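You operate a simulated robot arm through the tools that you are given. There is no shell and no other tool. Be economical: measure what you need, move in short steps, check, and stop when the job is done.

You run a simulated robot arm. Do the job below in one go: nothing can be reset, and whatever is moved stays where it is left.

TASK
Clip the papers in the card rack: green clip on garden, red clip on house.
Fine: the clips are in the CLIPS drawer; shut it after. Where these are worked on the way, their far stop is far enough and under half their travel is too little: clips drawer.
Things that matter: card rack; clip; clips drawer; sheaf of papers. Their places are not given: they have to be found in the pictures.

Only the result counts: the job must be done as asked and must still hold three seconds after the hand-in. Knocking over, shifting, dropping, spilling or breaking anything else fails it.

THE ROBOT
A 7-joint arm with a two-finger parallel gripper, fixed in place. Base frame: the origin is at the foot of the arm, x ahead of it, y to its left, z up. Units: mm, degrees, N and s.
Its first joint turns from -166.0 to 166.0 degrees. Payload 4.4 kg.
The TCP is the grasp point between the finger pads, 23 mm short of the fingertips. In the tool frame z runs along the fingers and y along their closing line. The gripper opens to 94 mm. The fingers are 38 mm wide and 10 mm thick; the gripper's body (54 by 96 mm) begins 39 mm behind the TCP.
Orientation is told as [roll, pitch, yaw] about the base's x, y, z axes, in that order, counted from this pose: with the fingers straight down and closing along the base's y, the tool's x points along the base's -x, its y along +y and its z along -z.

THE INTERFACE
- The arm moves only by the tool play_rows. Its argument "increments" is a list of rows, each a list of 7 numbers: the gripper command, from -1 (shut) to 1 (fully open), values between in proportion, then the shift along the tool's x, y, z in m, then the turn, a rotation vector about the tool's x, y, z in degrees. In form: [[fingers, x, y, z, ax, ay, az], ...]. A call has 1 to 20 rows; each row shifts and turns the commanded pose from where the row before left it, along the tool's axes as they then stand. A row lasts 0.2 s, in which the tool goes at most 50 mm and 8.6 degrees; a call with a longer step from one row to the next is refused whole, and so is a gripper value outside its range. A pose out of reach is approached as far as the arm can. The call stops where the force on the tool passes 40 N (or 10 N more than at its start, if that is more) or the arm is blocked; 0.2 s more then pass. The fingers move at their own pace (about 72 mm/s each) and stop on an object; they squeeze with about 30 N. The grip force told is the motor's: it shows also when the fingers shut on nothing. Time passes only in rows, and 0.2 s behind the last, so rows that do not move let the fingers close. The reply holds the time, the measured pose of the TCP, the force on the tool along the base axes, the opening and the grip force, in the units named above and with some noise, with the torque about the TCP (base axes, N m) and any sound that the robot's microphone picked up, and new pictures: "pictures" is both (left out), scene, wrist or none.
- Cameras (640 x 400 px; columns grow to the right, rows downward): "scene" is fixed at [221.8, 651.1, 1306.8]; the picture's right is [-0.73, -0.68, 0.00], its down [-0.26, 0.28, -0.92] and it looks along [0.63, -0.68, -0.38] (base axes); focal length 348 px, centre (320, 200). "wrist" rides on the gripper at [86, 16, -74] in the tool frame; the picture's right is [-0.18, 0.98, 0.00], its down [-0.58, -0.11, -0.81] and it looks along [-0.79, -0.15, 0.59] (tool axes); focal length 243 px, centre (320, 200).
- measure_at(camera, pixels): for up to 12 pixels [column, row] of the newest picture of that camera ("zoom" is the newest enlarged one), the place [x, y, z] in the base frame of the surface seen there, good to about 2 mm. It takes no simulated time.
- close_up(camera, box): a new picture of the part [left, top, right, bottom] of that camera's present view, enlarged. It takes no simulated time.
- finish_job(): hands the job in; it is judged then, once.

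Go step by step. Measure first, check grasps and placings, and put right what went wrong. The budget is 80 turns and 200 pictures, counting those below and the enlarged ones. Unless the task says otherwise, let go and move clear before handing in, and close with one line.

The tools are called after "Emit:" by a JSON object that holds its "api" and its "payload". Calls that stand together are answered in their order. play_rows: Moves the arm, as the interface text tells. Its arguments: {"type":"object","properties":{"increments":{"type":"array","items":{"type":"array","items":{"type":"number"}}},"pictures":{"type":"string","enum":["both","scene","wrist","none"]}},"required":["increments"]} The other tools are called the same way: measure_at (camera, pixels) gives the place of the surface under pixels of a picture; close_up (camera, box) takes an enlarged picture of a part of a camera's view; finish_job () hands the job in.

At the start:

```text
time_s: 0.0
eef_pos: [723.6, -243.0, 1069.0]
ee_rot: [0.0, 0.0, 0.0]
ft_force: [0.5, -0.1, -0.3]
torque: [0.03, -0.01, -0.01]
gripper_width: 94.3
grasp_force: 0.1
```

scene: 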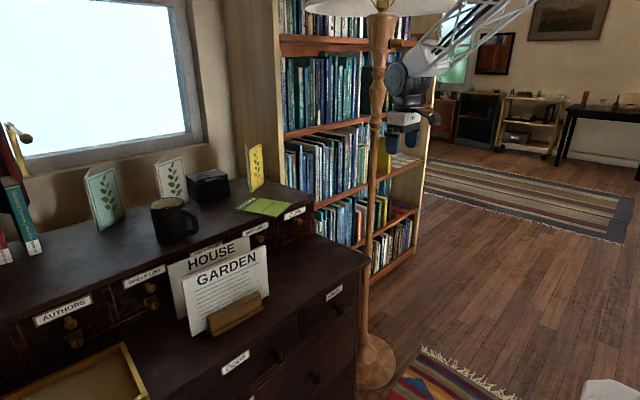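
wrist: 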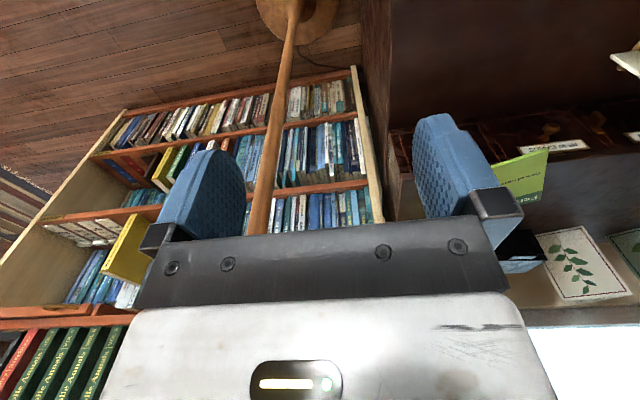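

The scene shows a desk with labelled drawers and a rack with the HOUSE and GARDEN sheets around (220,290). I'll enlarge to find the CLIPS drawer.

Emit:
{"api": "close_up", "payload": {"camera": "scene", "box": [160, 180, 380, 318]}}

Emit:
{"api": "close_up", "payload": {"camera": "scene", "box": [0, 180, 220, 400]}}

Emit:
{"api": "close_up", "payload": {"camera": "scene", "box": [160, 280, 380, 400]}}

```text
2.90 times, centred on (270, 249) of scene
```

zoom: 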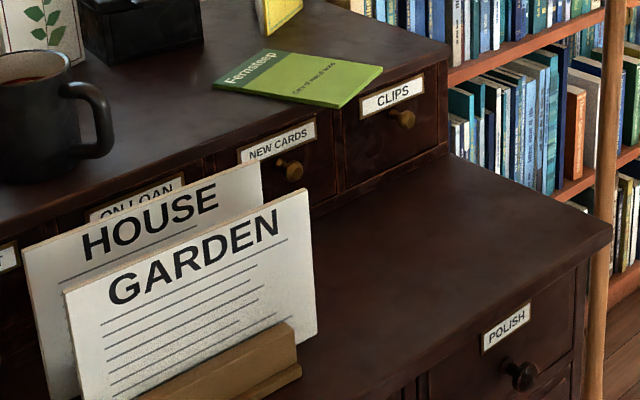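

```text
1.82 times, centred on (110, 290) of scene
```

zoom: 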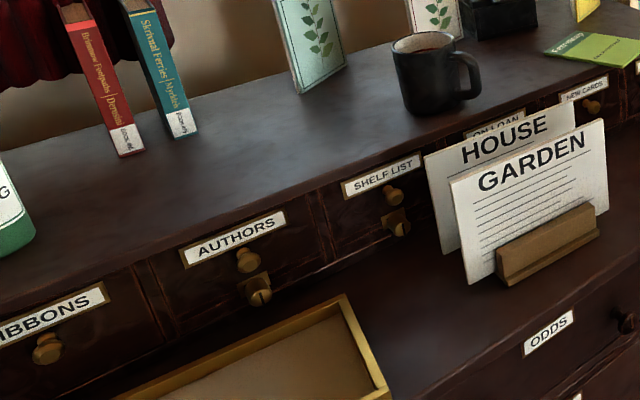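

```text
2.91 times, centred on (270, 340) of scene
```

zoom: 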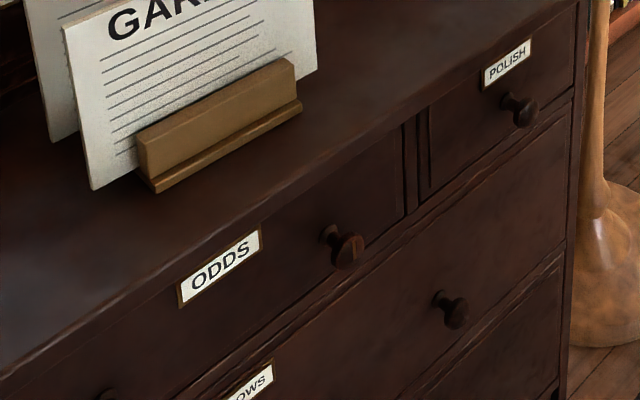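

The CLIPS drawer is at scene about (293,213), knob at (299,221). Measuring its face, knob, the papers and surroundings.

Emit:
{"api": "measure_at", "payload": {"camera": "scene", "pixels": [[299, 221], [293, 213], [279, 238], [312, 226], [311, 208], [260, 239], [258, 212], [290, 202], [370, 260], [320, 245], [345, 290], [280, 219]]}}

Emit:
{"api": "measure_at", "payload": {"camera": "scene", "pixels": [[190, 280], [266, 246], [249, 237], [169, 266], [192, 335], [268, 295], [260, 294], [212, 334], [230, 290], [180, 317], [175, 218], [210, 190]]}}

Emit:
{"api": "close_up", "payload": {"camera": "scene", "box": [240, 190, 340, 252]}}

```text
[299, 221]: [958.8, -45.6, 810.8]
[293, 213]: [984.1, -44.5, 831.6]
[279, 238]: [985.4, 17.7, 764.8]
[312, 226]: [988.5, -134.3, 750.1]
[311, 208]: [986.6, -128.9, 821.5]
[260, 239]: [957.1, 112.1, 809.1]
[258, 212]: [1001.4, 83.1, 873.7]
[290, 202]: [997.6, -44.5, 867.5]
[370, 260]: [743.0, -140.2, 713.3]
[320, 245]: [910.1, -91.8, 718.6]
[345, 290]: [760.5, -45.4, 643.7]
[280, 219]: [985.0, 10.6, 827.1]
```

```text
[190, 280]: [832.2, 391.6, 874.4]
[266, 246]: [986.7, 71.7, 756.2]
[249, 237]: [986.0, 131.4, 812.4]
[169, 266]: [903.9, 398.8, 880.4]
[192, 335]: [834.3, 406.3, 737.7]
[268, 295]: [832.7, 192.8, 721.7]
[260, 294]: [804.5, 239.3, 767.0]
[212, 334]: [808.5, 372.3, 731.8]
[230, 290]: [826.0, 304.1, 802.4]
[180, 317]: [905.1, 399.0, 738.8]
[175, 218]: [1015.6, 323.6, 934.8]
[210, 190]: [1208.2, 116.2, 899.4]
```

```text
6.40 times, centred on (290, 221) of scene
```

zoom: 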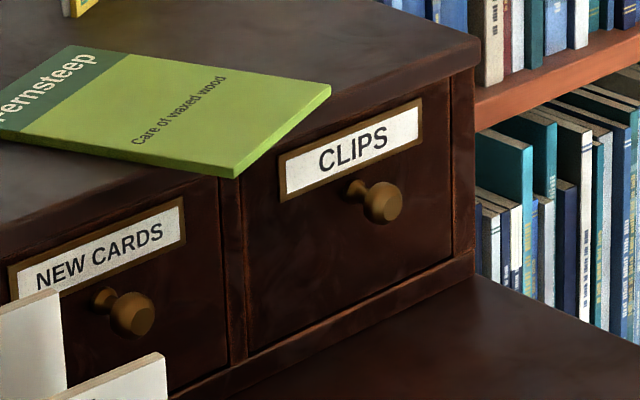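

The CLIPS knob is near (957,-47,811), papers stand at x≈832 and x≈905. The lamp pole at column ~377 may be near the arm, so I measure it and a few more edges.

Emit:
{"api": "measure_at", "payload": {"camera": "scene", "pixels": [[377, 60], [377, 120], [370, 180], [368, 240], [362, 300], [375, 360], [308, 5], [405, 5], [405, 120], [358, 5], [366, 258], [346, 270]]}}

Emit:
{"api": "close_up", "payload": {"camera": "scene", "box": [300, 0, 460, 160]}}

```text
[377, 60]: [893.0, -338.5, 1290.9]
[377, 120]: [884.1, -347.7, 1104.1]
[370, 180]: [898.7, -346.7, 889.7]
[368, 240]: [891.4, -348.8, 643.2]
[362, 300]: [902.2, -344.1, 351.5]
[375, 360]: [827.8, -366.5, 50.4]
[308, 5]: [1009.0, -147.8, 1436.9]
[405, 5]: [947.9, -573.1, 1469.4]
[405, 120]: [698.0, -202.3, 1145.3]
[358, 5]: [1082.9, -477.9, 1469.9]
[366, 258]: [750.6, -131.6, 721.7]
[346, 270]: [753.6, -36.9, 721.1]
```

```text
2.50 times, centred on (380, 80) of scene
```

zoom: 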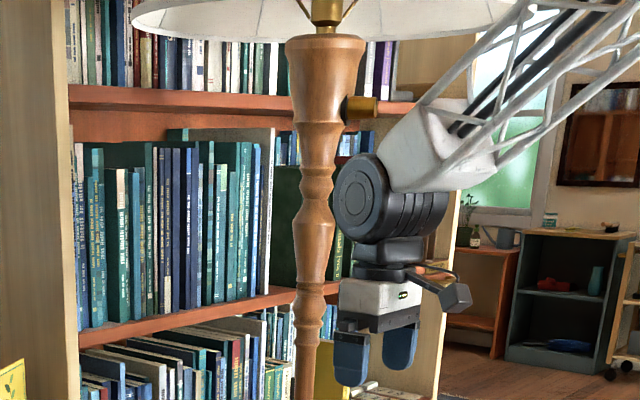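

Lamp pole stands at (900,-347), clear of my route. I move above the lower desk in front of the CLIPS drawer and tilt the tool forward 40°.

Emit:
{"api": "play_rows", "payload": {"increments": [[0, -0.014, 0.033, 0.02, 0, 0, 0], [0, -0.014, 0.033, 0.02, 0, 0, 0], [0, -0.014, 0.033, 0.02, 0, 0, 0], [0, -0.014, 0.033, 0.02, 0, 0, 0], [0, -0.014, 0.033, 0.02, 0, 0, 0], [0, -0.014, 0.031, 0.02, 0, 0, 0], [0, 0, 0, 0, 0, -8, 0], [0, 0, 0, 0, 0, -8, 0], [0, 0, 0, 0, 0, -8, 0], [0, 0, 0, 0, 0, -8, 0], [0, 0, 0, 0, 0, -8, 0]]}}

```text
time_s: 2.4
eef_pos: [807.3, -49.6, 949.6]
ee_rot: [-0.1, -40.3, 0.0]
ft_force: [0.0, -0.3, 0.1]
torque: [-0.01, 0.0, 0.0]
gripper_width: 47.3
grasp_force: 0.0
```

scene: 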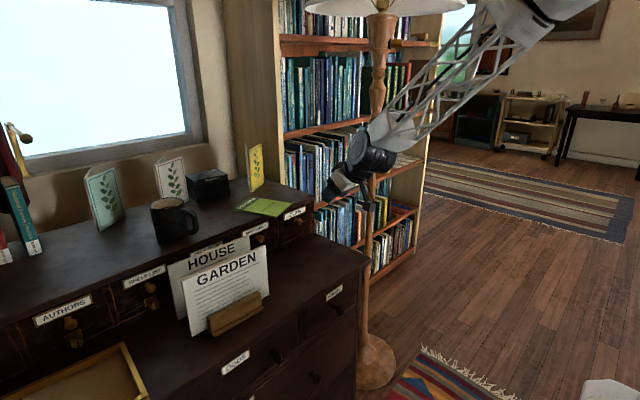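
wrist: 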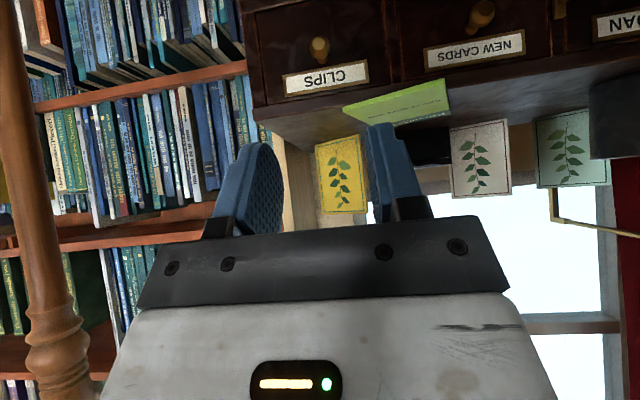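

The wrist view (upside down) shows the CLIPS knob at (319,48). Measuring knob and drawer edges precisely.

Emit:
{"api": "measure_at", "payload": {"camera": "wrist", "pixels": [[320, 44], [320, 57], [311, 48], [328, 48], [285, 85], [366, 72], [346, 108], [449, 108], [260, 60], [384, 40]]}}

Emit:
{"api": "close_up", "payload": {"camera": "wrist", "box": [230, 0, 420, 119]}}

```text
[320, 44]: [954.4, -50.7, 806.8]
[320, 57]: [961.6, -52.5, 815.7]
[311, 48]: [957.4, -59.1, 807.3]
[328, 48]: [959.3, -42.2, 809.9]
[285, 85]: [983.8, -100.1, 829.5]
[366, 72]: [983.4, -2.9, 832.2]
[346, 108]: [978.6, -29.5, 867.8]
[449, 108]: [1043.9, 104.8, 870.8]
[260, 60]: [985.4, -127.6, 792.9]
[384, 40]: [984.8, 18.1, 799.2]
```

```text
3.36 times, centred on (325, 60) of wrist
```

zoom: 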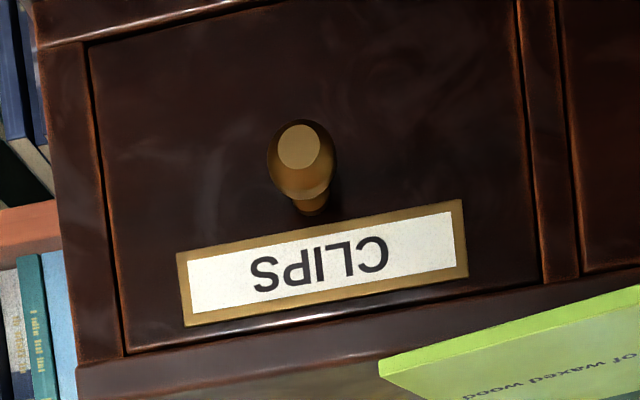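

Knob centre is about (960,-50.5,806). I approach along the tool axis and grip it.

Emit:
{"api": "play_rows", "payload": {"increments": [[0, -0.0034, 0, 0.04, 0, 0, 0], [0, -0.0034, 0, 0.04, 0, 0, 0], [0, -0.0034, 0, 0.04, 0, 0, 0], [0, -0.0034, -0.001, 0.04, 0, 0, 0], [0, -0.0017, 0, 0.02, 0, 0, 0], [0, -0.0017, 0, 0.02, 0, 0, 0], [0, 0, 0, 0.001, 0, 0, 0], [-1, 0, 0, 0, 0, 0, 0], [-1, 0, 0, 0, 0, 0, 0], [-1, 0, 0, 0, 0, 0, 0]]}}

```text
time_s: 4.4
eef_pos: [951.1, -53.6, 805.2]
ee_rot: [0.0, -40.1, -0.2]
ft_force: [0.6, -8.2, -1.3]
torque: [-0.06, 0.14, 0.23]
gripper_width: 21.7
grasp_force: 45.4
stopped in row 9: the force on the tool passed its limit at 42 N (the readings are from after the stop); the commanded pose is now the measured one
```

scene: 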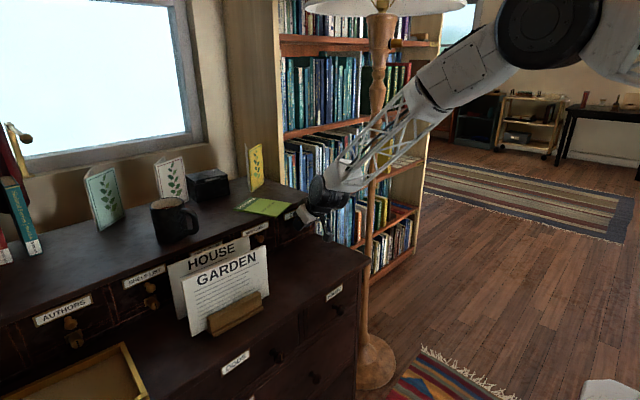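
wrist: 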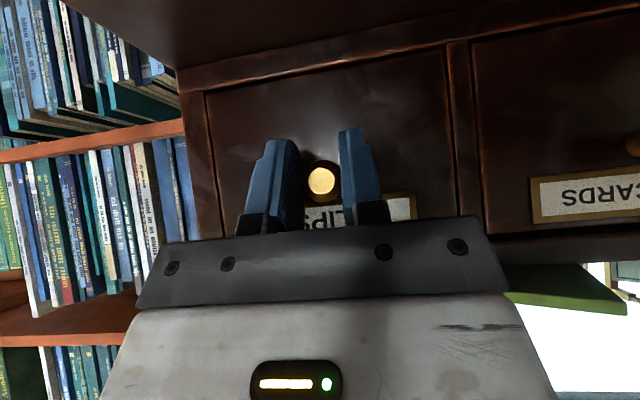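

The fingers grip the knob (21.7 mm). Now pulling it straight out along base -x.

Emit:
{"api": "play_rows", "payload": {"increments": [[-1, 0, 0, 0, 0, 0, 0], [-1, 0.0077, 0, -0.0064, 0, 0, 0], [-1, 0.0077, 0, -0.0064, 0, 0, 0], [-1, 0.0077, 0, -0.0064, 0, 0, 0], [-1, 0.0153, 0, -0.0129, 0, 0, 0], [-1, 0.0153, 0, -0.0129, 0, 0, 0]]}}

```text
time_s: 5.8
eef_pos: [879.7, -52.2, 805.5]
ee_rot: [0.0, -40.0, -0.1]
ft_force: [1.6, -29.9, -7.2]
torque: [-0.11, 0.16, -0.01]
gripper_width: 21.8
grasp_force: 44.8
```

scene: 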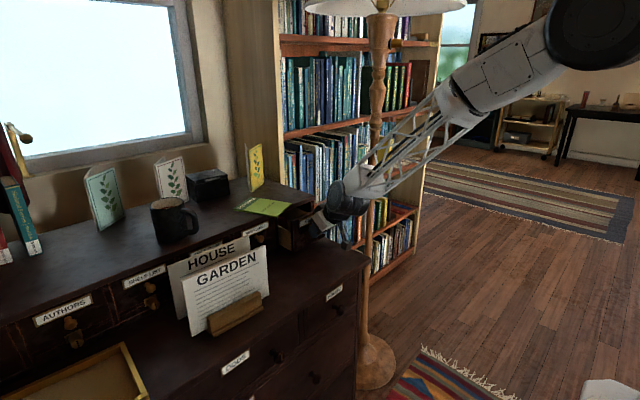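
wrist: 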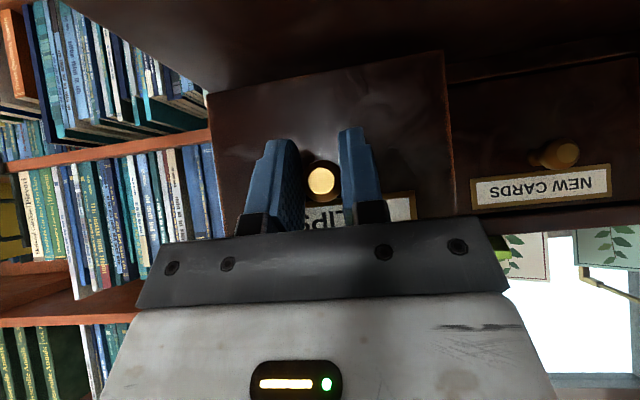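

The drawer is out ~71 mm and follows. There's a 30 N sideways load, so I ease 1.5 mm to -y and keep pulling to its stop.

Emit:
{"api": "play_rows", "payload": {"increments": [[-1, 0, -0.0015, 0, 0, 0, 0], [-1, 0.0115, 0, -0.0096, 0, 0, 0], [-1, 0.0115, 0, -0.0096, 0, 0, 0], [-1, 0.0115, 0, -0.0096, 0, 0, 0], [-1, 0.0115, 0, -0.0096, 0, 0, 0], [-1, 0.0077, 0, -0.0064, 0, 0, 0], [-1, 0.0077, 0, -0.0064, 0, 0, 0], [-1, 0.0077, 0, -0.0064, 0, 0, 0], [-1, 0.0077, 0, -0.0064, 0, 0, 0]]}}

```text
time_s: 7.8
eef_pos: [779.5, -53.2, 806.0]
ee_rot: [0.0, -40.0, -0.2]
ft_force: [1.5, 6.0, -0.1]
torque: [0.05, 1.06, 0.29]
gripper_width: 21.7
grasp_force: 44.9
```

scene: 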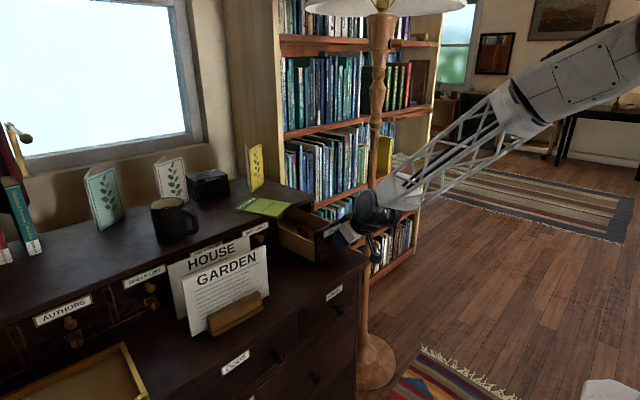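
wrist: 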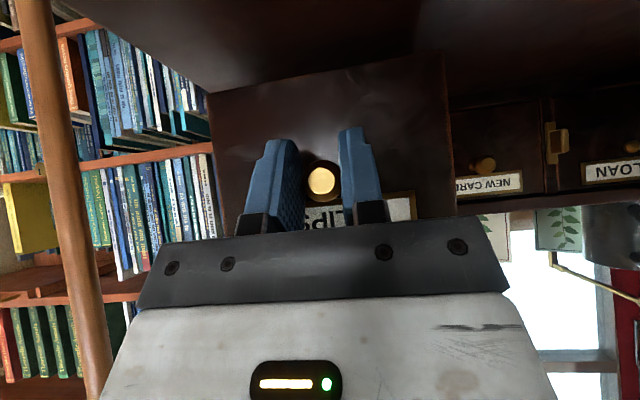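

It's out ~171 mm; I pull a little further to feel for the stop.

Emit:
{"api": "play_rows", "payload": {"increments": [[-1, 0.0046, 0, -0.0039, 0, 0, 0], [-1, 0.0046, 0, -0.0039, 0, 0, 0], [-1, 0.0046, 0, -0.0039, 0, 0, 0], [-1, 0.0046, 0, -0.0039, 0, 0, 0], [-1, 0.0046, 0, -0.0039, 0, 0, 0], [-1, 0.0046, 0, -0.0039, 0, 0, 0], [-1, 0.0046, 0, -0.0039, 0, 0, 0]], "pictures": "scene"}}

```text
time_s: 9.4
eef_pos: [738.0, -52.0, 805.2]
ee_rot: [0.1, -40.0, -0.1]
ft_force: [-1.9, 22.6, 2.1]
torque: [0.0, -0.22, 0.4]
gripper_width: 21.7
grasp_force: 45.2
```

scene: 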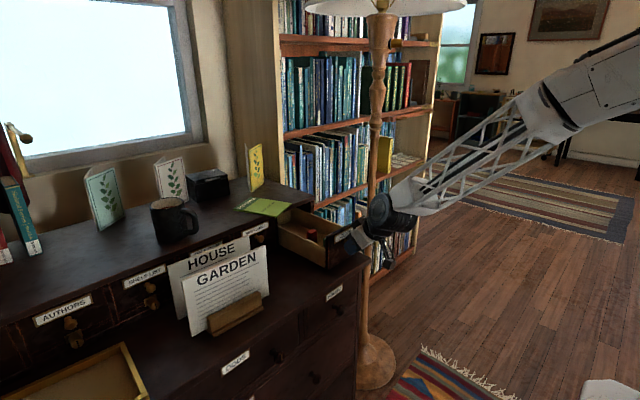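

Out ~213 mm and something red is visible at (313,234). Closer look inside.

Emit:
{"api": "close_up", "payload": {"camera": "scene", "box": [265, 190, 385, 280]}}

```text
4.44 times, centred on (325, 235) of scene
```

zoom: 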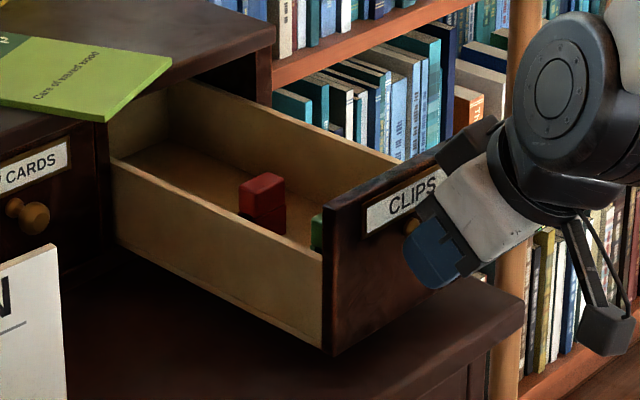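

Red and green clips are both inside. I release the knob, back off along the tool axis, rise and tilt to look into the drawer.

Emit:
{"api": "play_rows", "payload": {"increments": [[0, 0, 0, 0, 0, 0, 0], [0, 0, 0, 0, 0, 0, 0], [0, 0, 0, -0.02, 0, 0, 0], [0, 0, 0, -0.04, 0, 0, 0], [0, 0, 0, -0.04, 0, 0, 0], [0, 0, 0, 0, 0, 8, 0], [0, 0, 0, 0, 0, 8, 0], [0, 0, 0, 0, 0, 8, 0], [0, 0, 0, 0, 0, 8, 0], [0, 0, 0, 0, 0, 8, 0], [0, 0, 0, -0.04, 0, 8, 0], [0, 0, 0, -0.04, 0, 8, 0], [0, 0, 0, -0.03, 0, 0, 0]]}}

```text
time_s: 12.2
eef_pos: [686.9, -53.4, 989.3]
ee_rot: [0.0, 16.2, -0.2]
ft_force: [-0.1, -0.5, -0.9]
torque: [-0.01, 0.02, -0.01]
gripper_width: 47.3
grasp_force: 0.0
```

scene: 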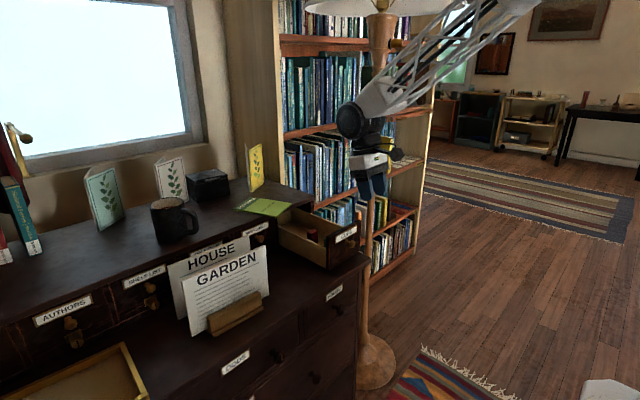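
wrist: 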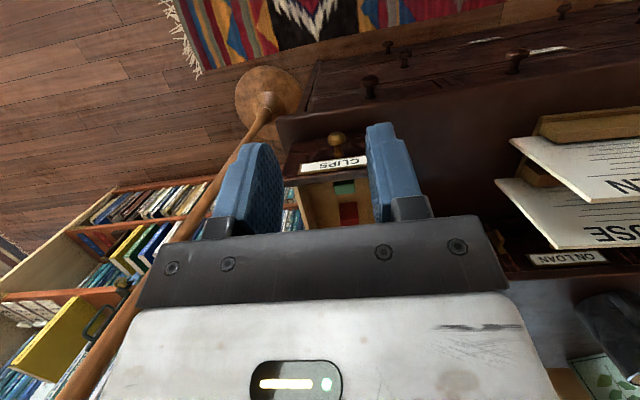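

Both clips show between the fingers at (345,187) and (349,211). Closing in.

Emit:
{"api": "close_up", "payload": {"camera": "wrist", "box": [280, 130, 400, 235]}}

Emit:
{"api": "measure_at", "payload": {"camera": "wrist", "pixels": [[345, 188], [349, 207], [349, 217], [325, 200], [336, 190], [354, 186], [341, 212], [357, 212], [315, 178], [335, 140]]}}

```text
3.81 times, centred on (340, 182) of wrist
```

zoom: 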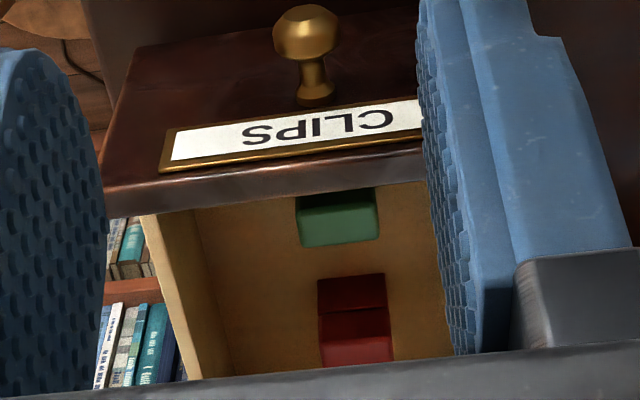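

```text
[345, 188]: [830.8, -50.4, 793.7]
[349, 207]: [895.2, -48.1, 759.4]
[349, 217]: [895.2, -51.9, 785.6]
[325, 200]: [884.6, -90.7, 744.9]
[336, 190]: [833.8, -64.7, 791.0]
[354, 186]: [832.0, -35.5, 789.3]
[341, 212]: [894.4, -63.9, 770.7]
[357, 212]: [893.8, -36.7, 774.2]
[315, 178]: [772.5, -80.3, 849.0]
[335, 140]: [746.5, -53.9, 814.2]
```

The clips are ~33 mm wide blocks standing upright. I move right above the green one with the tool vertical to see their shape.

Emit:
{"api": "play_rows", "payload": {"increments": [[0.3, 0, 0, 0, 0, -8, 0], [0.3, 0, 0, 0, 0, -8.2, 0], [0.3, -0.03, 0.001, 0, 0, 0, 0], [0.3, -0.03, 0.001, 0.01, 0, 0, 0], [0.3, -0.03, 0.001, 0.02, 0, 0, 0], [0.3, -0.03, 0, 0.03, 0, 0, 0], [0.3, -0.03, 0, 0.03, 0, 0, 0]]}}

Emit:
{"api": "close_up", "payload": {"camera": "wrist", "box": [230, 60, 430, 240]}}

```text
time_s: 13.8
eef_pos: [837.9, -49.7, 901.5]
ee_rot: [-0.1, -0.4, -0.2]
ft_force: [0.0, 0.3, 0.5]
torque: [0.05, 0.04, 0.0]
gripper_width: 61.2
grasp_force: 0.0
```

scene: 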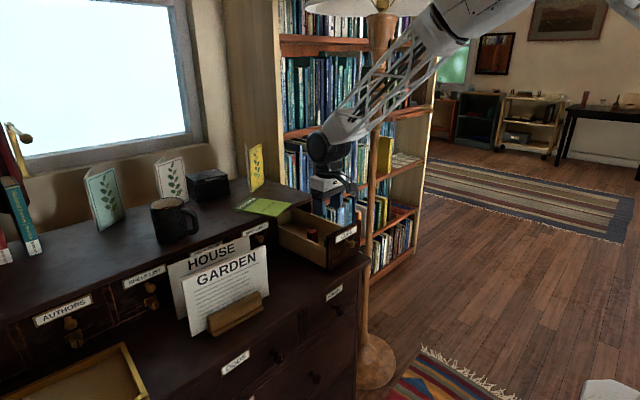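
wrist: 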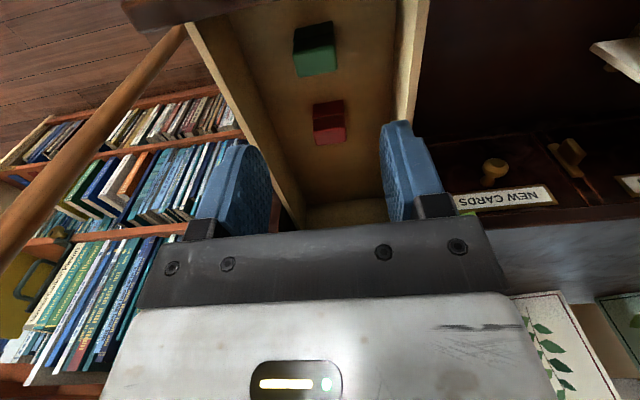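

```text
2.22 times, centred on (330, 150) of wrist
```

zoom: 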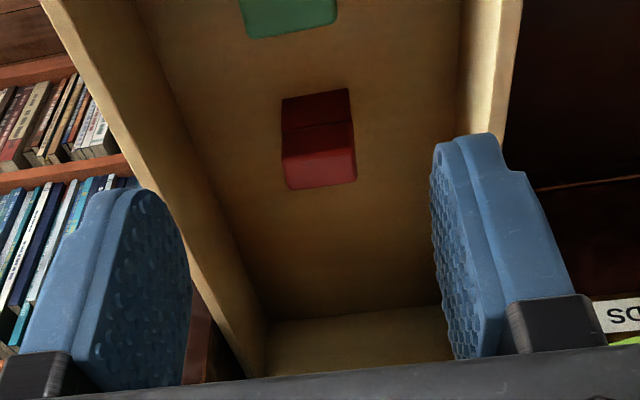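

Now I measure both clips' edges.

Emit:
{"api": "measure_at", "payload": {"camera": "wrist", "pixels": [[297, 68], [335, 70], [316, 74], [315, 62], [293, 40], [332, 30], [315, 30], [330, 110], [330, 123], [330, 140], [317, 143], [344, 139]]}}

Emit:
{"api": "measure_at", "payload": {"camera": "wrist", "pixels": [[314, 105], [342, 102], [315, 128], [345, 124], [280, 150], [400, 100], [423, 60], [240, 110], [255, 60], [405, 40], [330, 101], [350, 180]]}}

Emit:
{"api": "close_up", "payload": {"camera": "wrist", "box": [280, 10, 380, 150]}}

Emit:
{"api": "close_up", "payload": {"camera": "scene", "box": [290, 215, 350, 255]}}

```text
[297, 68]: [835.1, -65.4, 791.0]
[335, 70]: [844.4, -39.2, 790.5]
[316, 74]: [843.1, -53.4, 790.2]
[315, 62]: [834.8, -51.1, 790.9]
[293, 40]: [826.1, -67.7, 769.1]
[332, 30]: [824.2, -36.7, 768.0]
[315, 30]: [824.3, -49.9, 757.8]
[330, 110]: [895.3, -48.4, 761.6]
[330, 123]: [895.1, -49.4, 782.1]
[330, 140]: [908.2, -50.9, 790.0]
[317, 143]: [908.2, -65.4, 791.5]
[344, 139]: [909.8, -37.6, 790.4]
```

```text
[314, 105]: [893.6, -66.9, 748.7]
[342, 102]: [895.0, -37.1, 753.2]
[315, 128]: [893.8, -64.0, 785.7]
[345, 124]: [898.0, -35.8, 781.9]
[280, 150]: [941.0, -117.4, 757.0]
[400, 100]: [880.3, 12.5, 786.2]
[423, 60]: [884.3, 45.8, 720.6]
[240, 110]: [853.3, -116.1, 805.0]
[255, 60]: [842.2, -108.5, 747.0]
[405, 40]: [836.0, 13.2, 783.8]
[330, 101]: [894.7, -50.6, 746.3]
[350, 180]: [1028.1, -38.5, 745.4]
```

```text
2.86 times, centred on (330, 80) of wrist
```

zoom: 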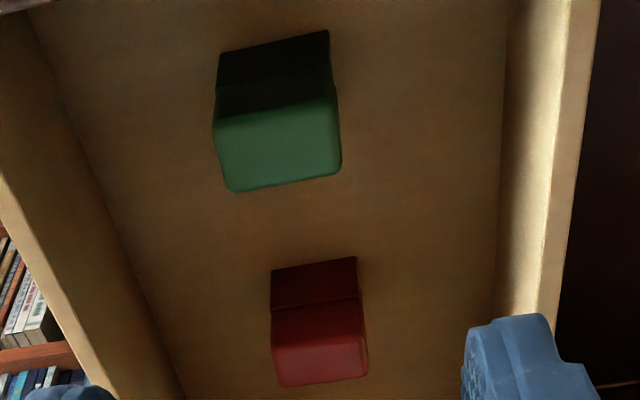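

```text
10.00 times, centred on (320, 235) of scene
```

zoom: 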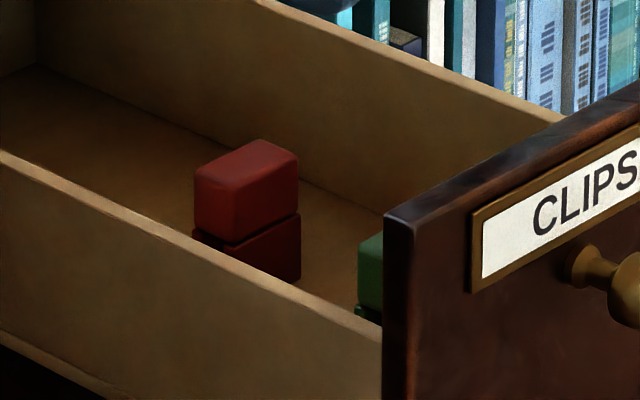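

Top block of green clip spans x≈826–846, y≈-67…-36, z≈768–791; a slotted jaw lies below it. To keep the wrist camera clear of the drawer front I pitch +10° and descend over the green clip, grip along y on the top block only.

Emit:
{"api": "play_rows", "payload": {"increments": [[0.2, 0, -0.0018, 0, 0, 5.2, 0], [0.2, 0, 0, 0, 0, 5.2, 0], [0.2, -0.0043, 0, 0.027, 0, 0, 0], [0.2, -0.0043, 0, 0.027, 0, 0, 0], [0.2, -0.0043, 0, 0.027, 0, 0, 0], [0.2, -0.0028, 0, 0.0175, 0, 0, 0], [0.2, 0, 0, 0, 0, 0, 0]]}}

```text
time_s: 15.4
eef_pos: [835.7, -52.0, 801.1]
ee_rot: [0.0, 10.2, -0.3]
ft_force: [-0.4, -0.1, -0.8]
torque: [0.02, 0.01, -0.02]
gripper_width: 56.5
grasp_force: 0.1
```

scene: 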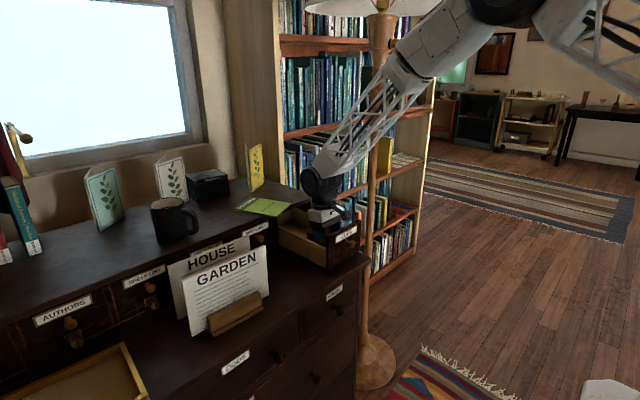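
wrist: 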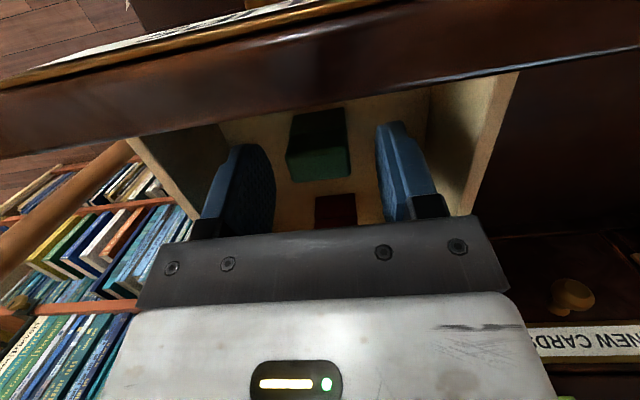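

The green clip is centred between the fingers at (318,150). I check its edges once more before the last few mm.

Emit:
{"api": "close_up", "payload": {"camera": "wrist", "box": [250, 90, 410, 230]}}

Emit:
{"api": "measure_at", "payload": {"camera": "wrist", "pixels": [[293, 155], [294, 179], [350, 172], [347, 150], [318, 152], [318, 178], [318, 140], [318, 120], [318, 112], [289, 125], [270, 190], [381, 180]]}}

```text
2.86 times, centred on (330, 160) of wrist
```

zoom: 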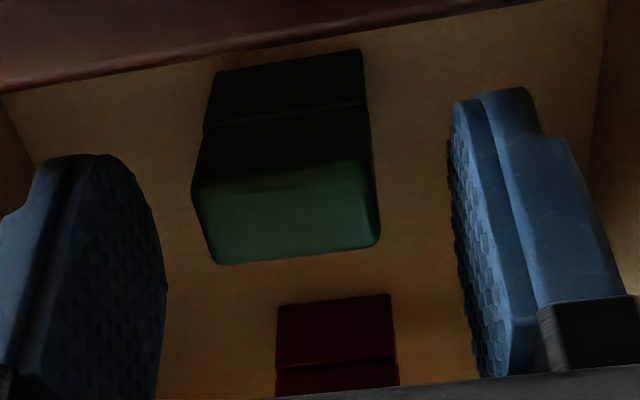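

```text
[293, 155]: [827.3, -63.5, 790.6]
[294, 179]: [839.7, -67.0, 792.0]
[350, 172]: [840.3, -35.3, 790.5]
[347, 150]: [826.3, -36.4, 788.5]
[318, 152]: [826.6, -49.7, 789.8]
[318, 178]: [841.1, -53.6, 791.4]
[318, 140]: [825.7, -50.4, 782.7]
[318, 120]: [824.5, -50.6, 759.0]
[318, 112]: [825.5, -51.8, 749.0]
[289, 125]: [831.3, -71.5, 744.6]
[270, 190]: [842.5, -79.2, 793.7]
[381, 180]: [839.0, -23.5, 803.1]
```

Clip spans x 825–843, y -67…-35.5; groove at z≈770. Down 7 mm more and close.

Emit:
{"api": "play_rows", "payload": {"increments": [[0.2, -0.0012, 0.001, 0.007, 0, 0, 0], [0.2, 0, 0, 0, 0, 0, 0], [-0.2, 0, 0, 0, 0, 0, 0], [-1, 0, 0, 0, 0, 0, 0], [-1, 0, 0, 0, 0, 0, 0], [-1, 0, 0, 0, 0, 0, 0]]}}

```text
time_s: 16.8
eef_pos: [835.1, -50.9, 794.6]
ee_rot: [0.1, 10.3, -0.2]
ft_force: [0.4, 0.6, 2.4]
torque: [-0.03, 0.0, 0.01]
gripper_width: 30.6
grasp_force: 29.8
```

scene: 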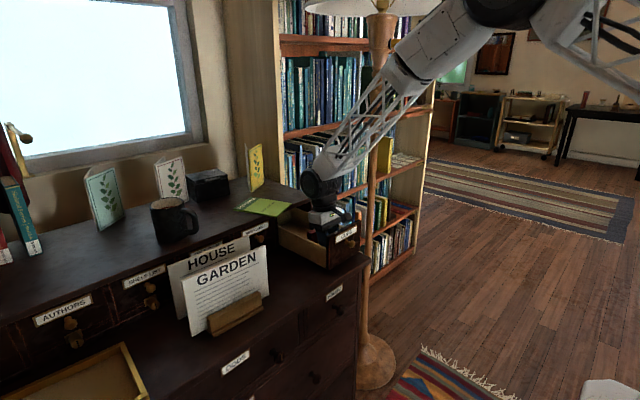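
wrist: 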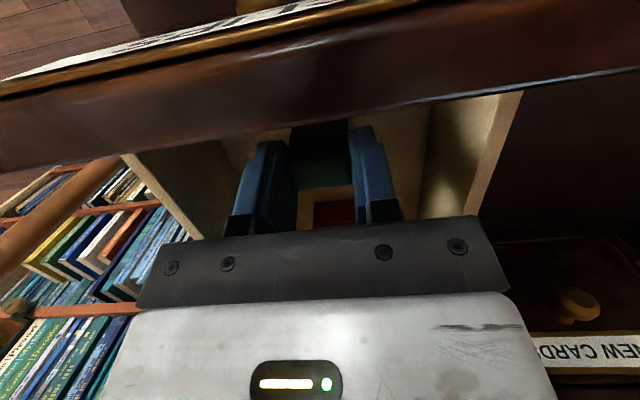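

Held (30.6 mm, 29.8 N). Lifting straight up clear of everything.

Emit:
{"api": "play_rows", "payload": {"increments": [[-1, 0.0035, 0, -0.0197, 0, 0, 0], [-1, 0.0053, 0, -0.0296, 0, 0, 0], [-1, 0.007, 0, -0.0394, 0, 0, 0], [-1, 0.007, 0, -0.0394, 0, 0, 0], [-1, 0.007, 0, -0.0394, 0, 0, 0]]}}

Emit:
{"api": "close_up", "payload": {"camera": "wrist", "box": [220, 80, 420, 240]}}

Emit:
{"api": "close_up", "payload": {"camera": "scene", "box": [270, 130, 390, 230]}}

```text
time_s: 18.0
eef_pos: [835.4, -52.4, 963.1]
ee_rot: [0.0, 10.2, -0.3]
ft_force: [-0.1, -0.8, 0.3]
torque: [-0.01, -0.01, 0.01]
gripper_width: 30.8
grasp_force: 30.1
```

scene: 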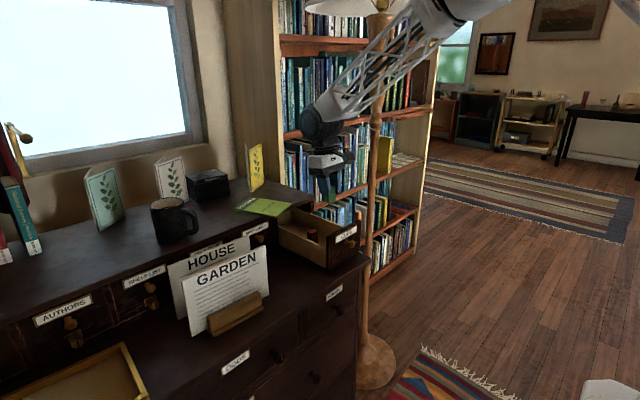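
wrist: 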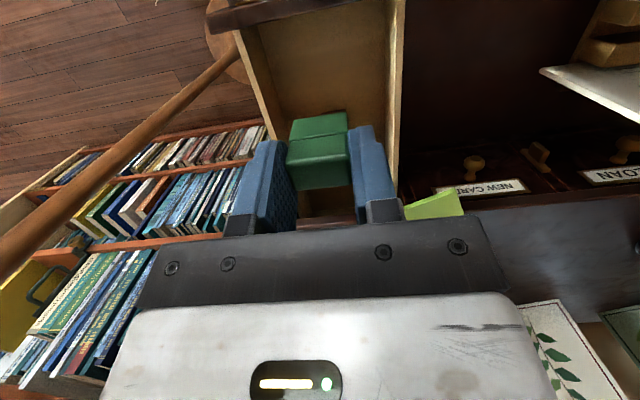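

```text
2.50 times, centred on (320, 160) of wrist
```

zoom: 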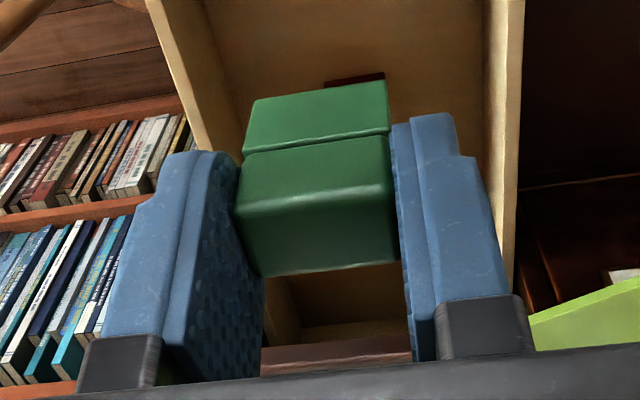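

```text
4.00 times, centred on (330, 180) of scene
```

zoom: 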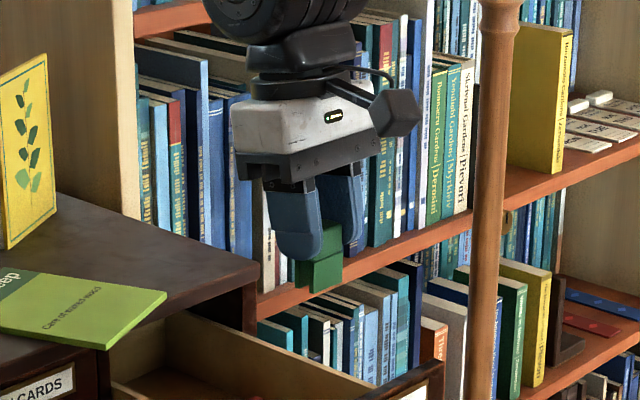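

The clip is held well by its top block. I look closer at its jaw from the side.

Emit:
{"api": "close_up", "payload": {"camera": "scene", "box": [330, 175, 370, 210]}}

Emit:
{"api": "measure_at", "payload": {"camera": "zoom", "pixels": [[200, 260], [280, 230], [280, 310], [200, 380]]}}

```text
11.43 times, centred on (350, 192) of scene
```

zoom: 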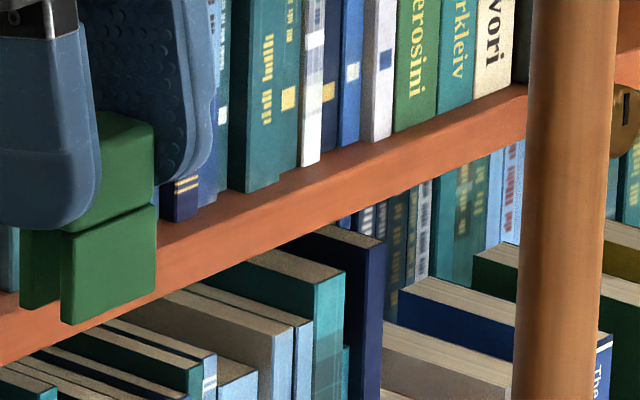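

```text
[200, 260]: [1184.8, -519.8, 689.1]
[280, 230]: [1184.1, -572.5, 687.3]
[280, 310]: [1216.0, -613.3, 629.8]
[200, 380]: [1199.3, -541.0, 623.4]
```

The jaw slot runs along y with mouth down — matching the papers. Measure the jaw and look at the papers' top edges from here.

Emit:
{"api": "measure_at", "payload": {"camera": "zoom", "pixels": [[110, 240], [110, 310], [70, 280], [62, 240], [50, 280], [25, 280], [25, 240], [40, 300], [130, 160]]}}

Emit:
{"api": "close_up", "payload": {"camera": "scene", "box": [155, 225, 285, 345]}}

```text
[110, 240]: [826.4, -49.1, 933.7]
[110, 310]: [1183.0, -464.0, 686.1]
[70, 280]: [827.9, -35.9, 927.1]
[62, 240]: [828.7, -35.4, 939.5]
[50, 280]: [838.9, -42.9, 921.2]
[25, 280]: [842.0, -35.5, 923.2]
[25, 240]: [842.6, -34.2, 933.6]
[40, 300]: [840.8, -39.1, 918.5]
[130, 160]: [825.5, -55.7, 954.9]
```

```text
3.33 times, centred on (220, 285) of scene
```

zoom: 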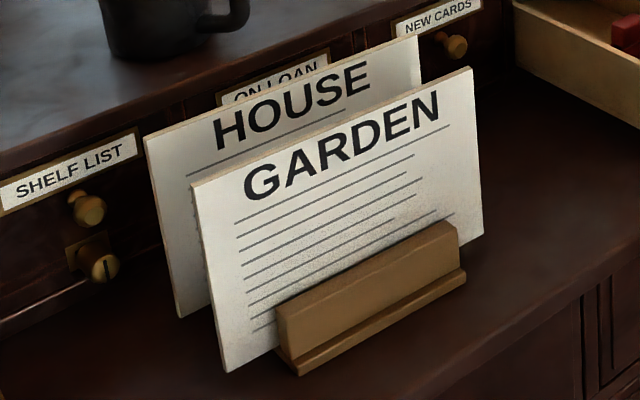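

Slot centre is near x = TCP-1, clip bottom ≈ TCP-49. Measuring the papers' faces and edges.

Emit:
{"api": "measure_at", "payload": {"camera": "zoom", "pixels": [[200, 195], [330, 135], [465, 80], [190, 186], [330, 128], [470, 70], [155, 145], [290, 95], [412, 45], [285, 86], [416, 38], [480, 225]]}}

Emit:
{"api": "play_rows", "payload": {"increments": [[-1, 0.04, 0.02, 0, 0, 0, 0], [-1, 0.04, 0.04, 0, 0, 0, 0], [-1, 0.03, 0.04, 0, 0, 0, 0], [-1, 0.03, 0.04, 0, 0, 0, 0], [-1, 0, 0.04, 0, 0, 0, 0], [-1, 0, 0.04, 0, 0, 0, 0], [-1, 0, 0.04, 0, 0, 0, 0], [-1, 0, 0.04, 0, 0, 0, 0], [-1, 0, 0.04, 0, 0, 0, 0]]}}

```text
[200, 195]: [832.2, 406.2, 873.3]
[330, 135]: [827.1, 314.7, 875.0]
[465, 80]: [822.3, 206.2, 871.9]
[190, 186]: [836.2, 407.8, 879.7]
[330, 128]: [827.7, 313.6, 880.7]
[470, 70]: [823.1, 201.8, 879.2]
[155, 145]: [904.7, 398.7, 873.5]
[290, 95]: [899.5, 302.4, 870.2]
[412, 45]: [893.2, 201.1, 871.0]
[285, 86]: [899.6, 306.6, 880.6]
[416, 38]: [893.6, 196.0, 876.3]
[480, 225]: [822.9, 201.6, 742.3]
```

```text
refused: row 2 steps farther than a row can; nothing moved
```

Papers are yawed about -3° with tops at z≈880; garden face at x≈827, house at ≈900. The move was too long per row, so I redo it with smaller steps.

Emit:
{"api": "play_rows", "payload": {"increments": [[-1, 0.022, 0.036, -0.004, 0, 0, 0], [-1, 0.022, 0.04, -0.004, 0, 0, 0], [-1, 0.022, 0.04, -0.004, 0, 0, 0], [-1, 0.022, 0.04, -0.004, 0, 0, 0], [-1, 0.022, 0.04, -0.004, 0, 0, 0], [-1, 0, 0.04, 0, 0, 0, 0], [-1, 0, 0.04, 0, 0, 0, 0], [-1, 0, 0.04, 0, 0, 0, 0], [-1, 0, 0.04, 0, 0, 0, 0], [-1, 0, 0, 0, -0.54, 0, 3.05]]}}

```text
time_s: 20.2
eef_pos: [732.3, 305.8, 1004.4]
ee_rot: [0.1, 10.2, -3.2]
ft_force: [-0.8, 1.3, -0.6]
torque: [-0.01, -0.02, 0.02]
gripper_width: 30.6
grasp_force: 29.6
```

scene: 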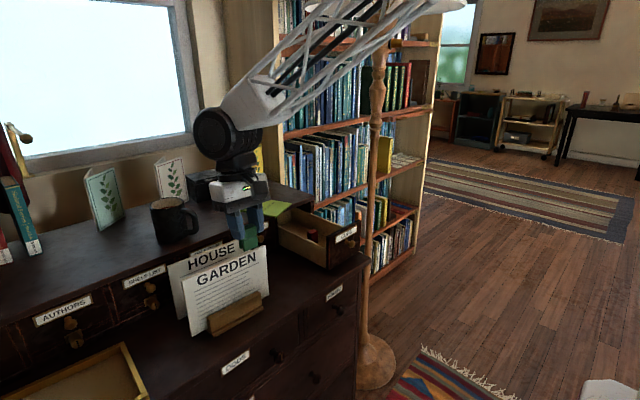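
wrist: 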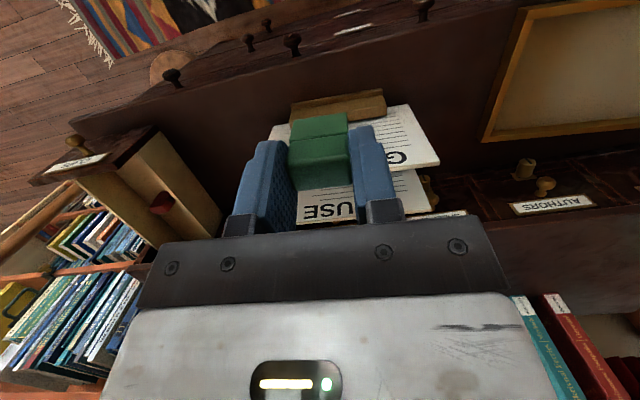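

Emit:
{"api": "close_up", "payload": {"camera": "wrist", "box": [360, 120, 480, 220]}}

```text
4.00 times, centred on (420, 170) of wrist
```

zoom: 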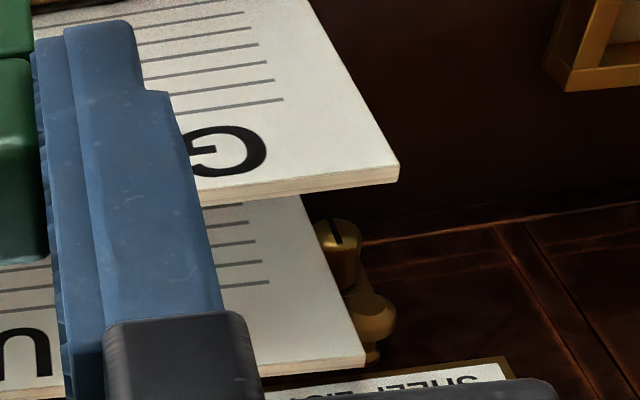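

The sheaf's top edge (its thickness) shows at zoom rows ~180–195. Measuring it.

Emit:
{"api": "measure_at", "payload": {"camera": "zoom", "pixels": [[300, 172], [300, 183], [300, 188], [300, 192], [390, 166], [390, 175], [390, 180], [320, 350], [320, 362], [320, 368], [230, 203], [230, 195]]}}

```text
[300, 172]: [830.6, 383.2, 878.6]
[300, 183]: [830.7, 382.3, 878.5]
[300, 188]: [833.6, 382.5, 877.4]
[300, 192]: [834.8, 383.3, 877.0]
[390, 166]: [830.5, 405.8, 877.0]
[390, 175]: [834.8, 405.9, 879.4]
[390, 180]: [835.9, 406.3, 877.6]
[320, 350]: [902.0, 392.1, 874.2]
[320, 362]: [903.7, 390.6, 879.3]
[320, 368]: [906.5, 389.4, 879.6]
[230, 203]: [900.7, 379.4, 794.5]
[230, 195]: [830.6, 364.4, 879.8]
```

Sheaf is ~5 mm thick; at y≈306 its mid-plane is x≈829. I look at the clip slot once more from the scene camera to centre it.

Emit:
{"api": "close_up", "payload": {"camera": "scene", "box": [225, 220, 275, 256]}}

```text
11.11 times, centred on (250, 238) of scene
```

zoom: 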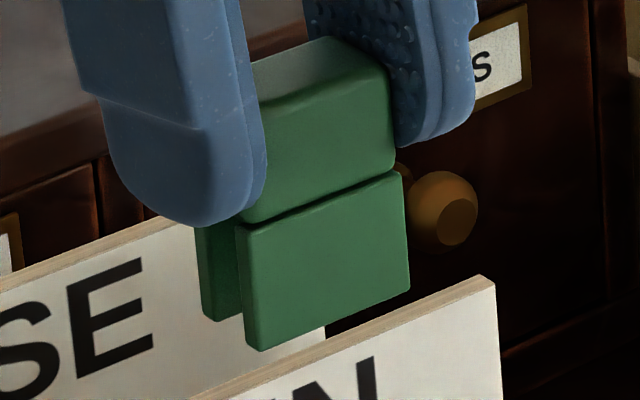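

Emit:
{"api": "measure_at", "payload": {"camera": "zoom", "pixels": [[268, 340], [252, 335], [245, 330], [228, 305], [220, 305], [212, 305], [204, 305], [208, 280], [330, 280], [300, 345], [220, 316], [300, 150]]}}

```text
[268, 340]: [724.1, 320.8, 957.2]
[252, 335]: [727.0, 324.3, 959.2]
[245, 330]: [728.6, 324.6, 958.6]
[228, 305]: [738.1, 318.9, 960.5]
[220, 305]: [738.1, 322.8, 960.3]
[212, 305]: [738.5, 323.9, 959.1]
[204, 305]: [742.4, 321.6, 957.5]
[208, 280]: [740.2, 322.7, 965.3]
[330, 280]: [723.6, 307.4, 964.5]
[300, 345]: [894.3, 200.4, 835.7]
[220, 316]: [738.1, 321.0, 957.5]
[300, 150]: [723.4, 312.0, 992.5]
```

Slot centre is x ≈ TCP+0.2, slot ~9 mm wide. I move above the garden sheaf's middle with the jaw ~10 mm above its top.

Emit:
{"api": "play_rows", "payload": {"increments": [[-1, -0.0266, 0.0014, 0.0116, 0, 0, 0], [-1, -0.0266, 0.0014, 0.0116, 0, 0, 0], [-1, -0.0266, 0.0013, 0.0116, 0, 0, 0], [-1, -0.0267, 0.0013, 0.0115, 0, 0, 0], [-1, 0, 0, 0, 0, 0, 0]]}}

Emit:
{"api": "close_up", "payload": {"camera": "scene", "box": [190, 230, 260, 280]}}

Emit:
{"api": "close_up", "payload": {"camera": "wrist", "box": [200, 60, 460, 230]}}

```text
time_s: 21.4
eef_pos: [829.1, 305.0, 939.1]
ee_rot: [0.0, 10.1, -3.2]
ft_force: [0.0, 0.0, 0.3]
torque: [-0.01, 0.01, 0.01]
gripper_width: 30.6
grasp_force: 30.1
```

scene: 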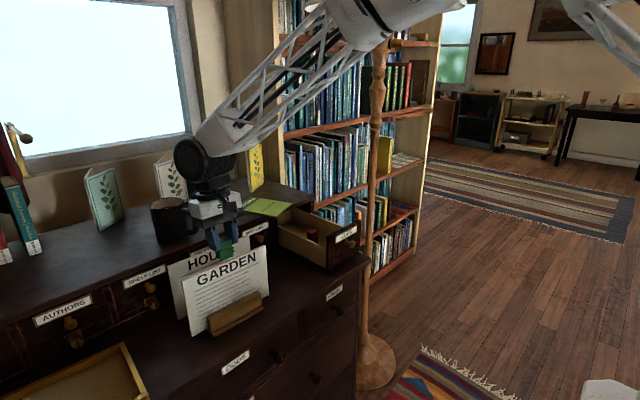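
wrist: 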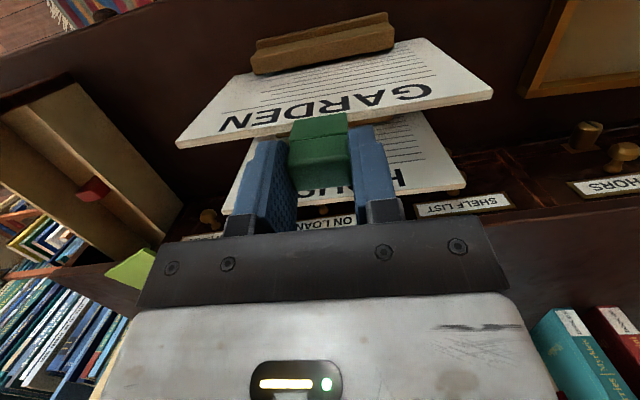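

```text
8.00 times, centred on (225, 255) of scene
```

zoom: 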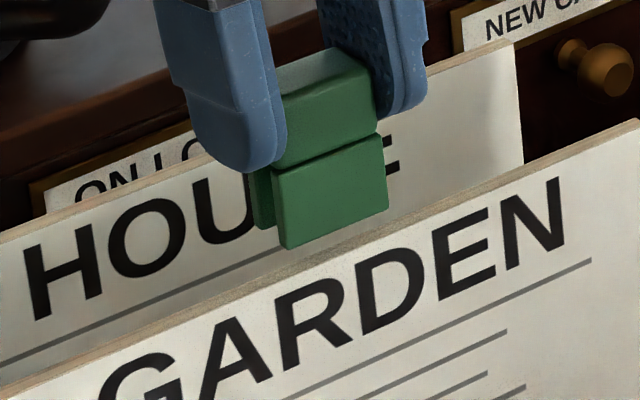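

```text
2.35 times, centred on (330, 145) of wrist
```

zoom: 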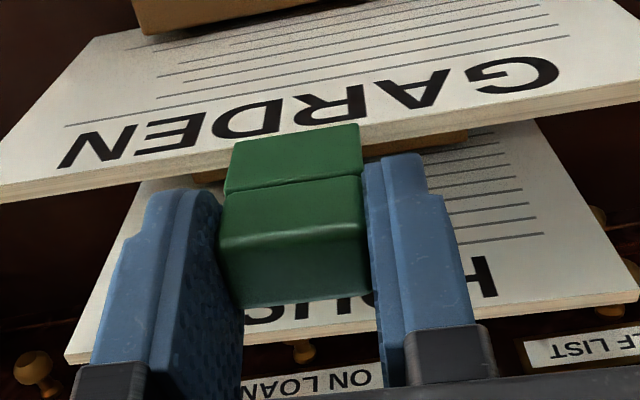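

Now compare jaw and sheaf positions right where they'll meet.

Emit:
{"api": "measure_at", "payload": {"camera": "zoom", "pixels": [[290, 175], [340, 160], [240, 168], [240, 150], [390, 145], [200, 155], [420, 120], [290, 210]]}}

Emit:
{"api": "measure_at", "payload": {"camera": "scene", "pixels": [[228, 258], [236, 254], [224, 256], [223, 257], [238, 262], [220, 269], [231, 260]]}}

```text
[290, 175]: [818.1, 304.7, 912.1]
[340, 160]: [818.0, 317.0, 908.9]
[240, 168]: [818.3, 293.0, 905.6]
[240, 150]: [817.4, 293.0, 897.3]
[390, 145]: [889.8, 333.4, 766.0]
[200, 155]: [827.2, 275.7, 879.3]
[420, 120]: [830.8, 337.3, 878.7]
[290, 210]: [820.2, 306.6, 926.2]
```

```text
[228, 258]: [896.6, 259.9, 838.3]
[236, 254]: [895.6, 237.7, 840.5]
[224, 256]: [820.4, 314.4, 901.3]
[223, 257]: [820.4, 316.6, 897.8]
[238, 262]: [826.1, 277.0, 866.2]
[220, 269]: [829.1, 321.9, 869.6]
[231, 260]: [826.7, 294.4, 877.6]
```

The jaw sits ~1 mm too far forward relative to the sheaf; I shift +1 mm in x and lower slowly onto it.

Emit:
{"api": "play_rows", "payload": {"increments": [[-1, -0.0012, 0, 0, 0, 0, 0], [-1, -0.0009, 0, 0.0049, 0, 0, 0], [-1, -0.0009, 0, 0.0049, 0, 0, 0], [-1, -0.0009, 0, 0.0049, 0, 0, 0], [-1, -0.0009, 0, 0.0049, 0, 0, 0]], "pictures": "scene"}}

Emit:
{"api": "close_up", "payload": {"camera": "scene", "box": [190, 230, 260, 280]}}

```text
time_s: 22.6
eef_pos: [831.0, 305.0, 920.7]
ee_rot: [0.0, 10.2, -3.3]
ft_force: [0.2, 0.0, -0.5]
torque: [0.02, 0.01, -0.01]
gripper_width: 30.4
grasp_force: 30.1
```

scene: 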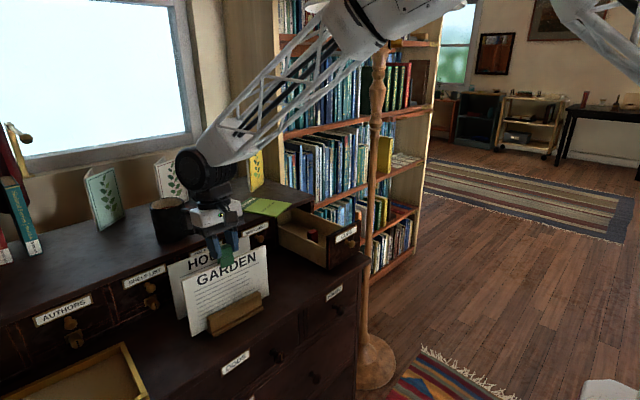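

```text
8.00 times, centred on (225, 255) of scene
```

zoom: 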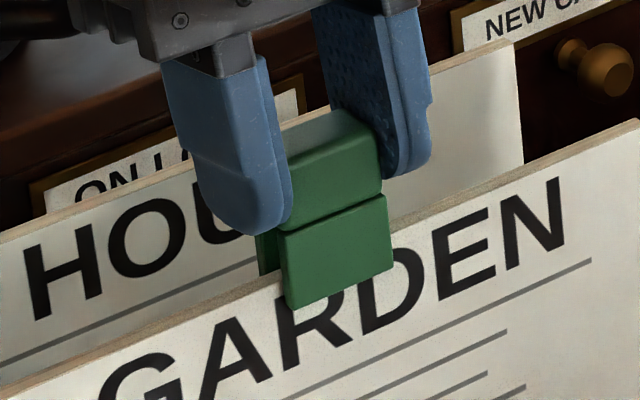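

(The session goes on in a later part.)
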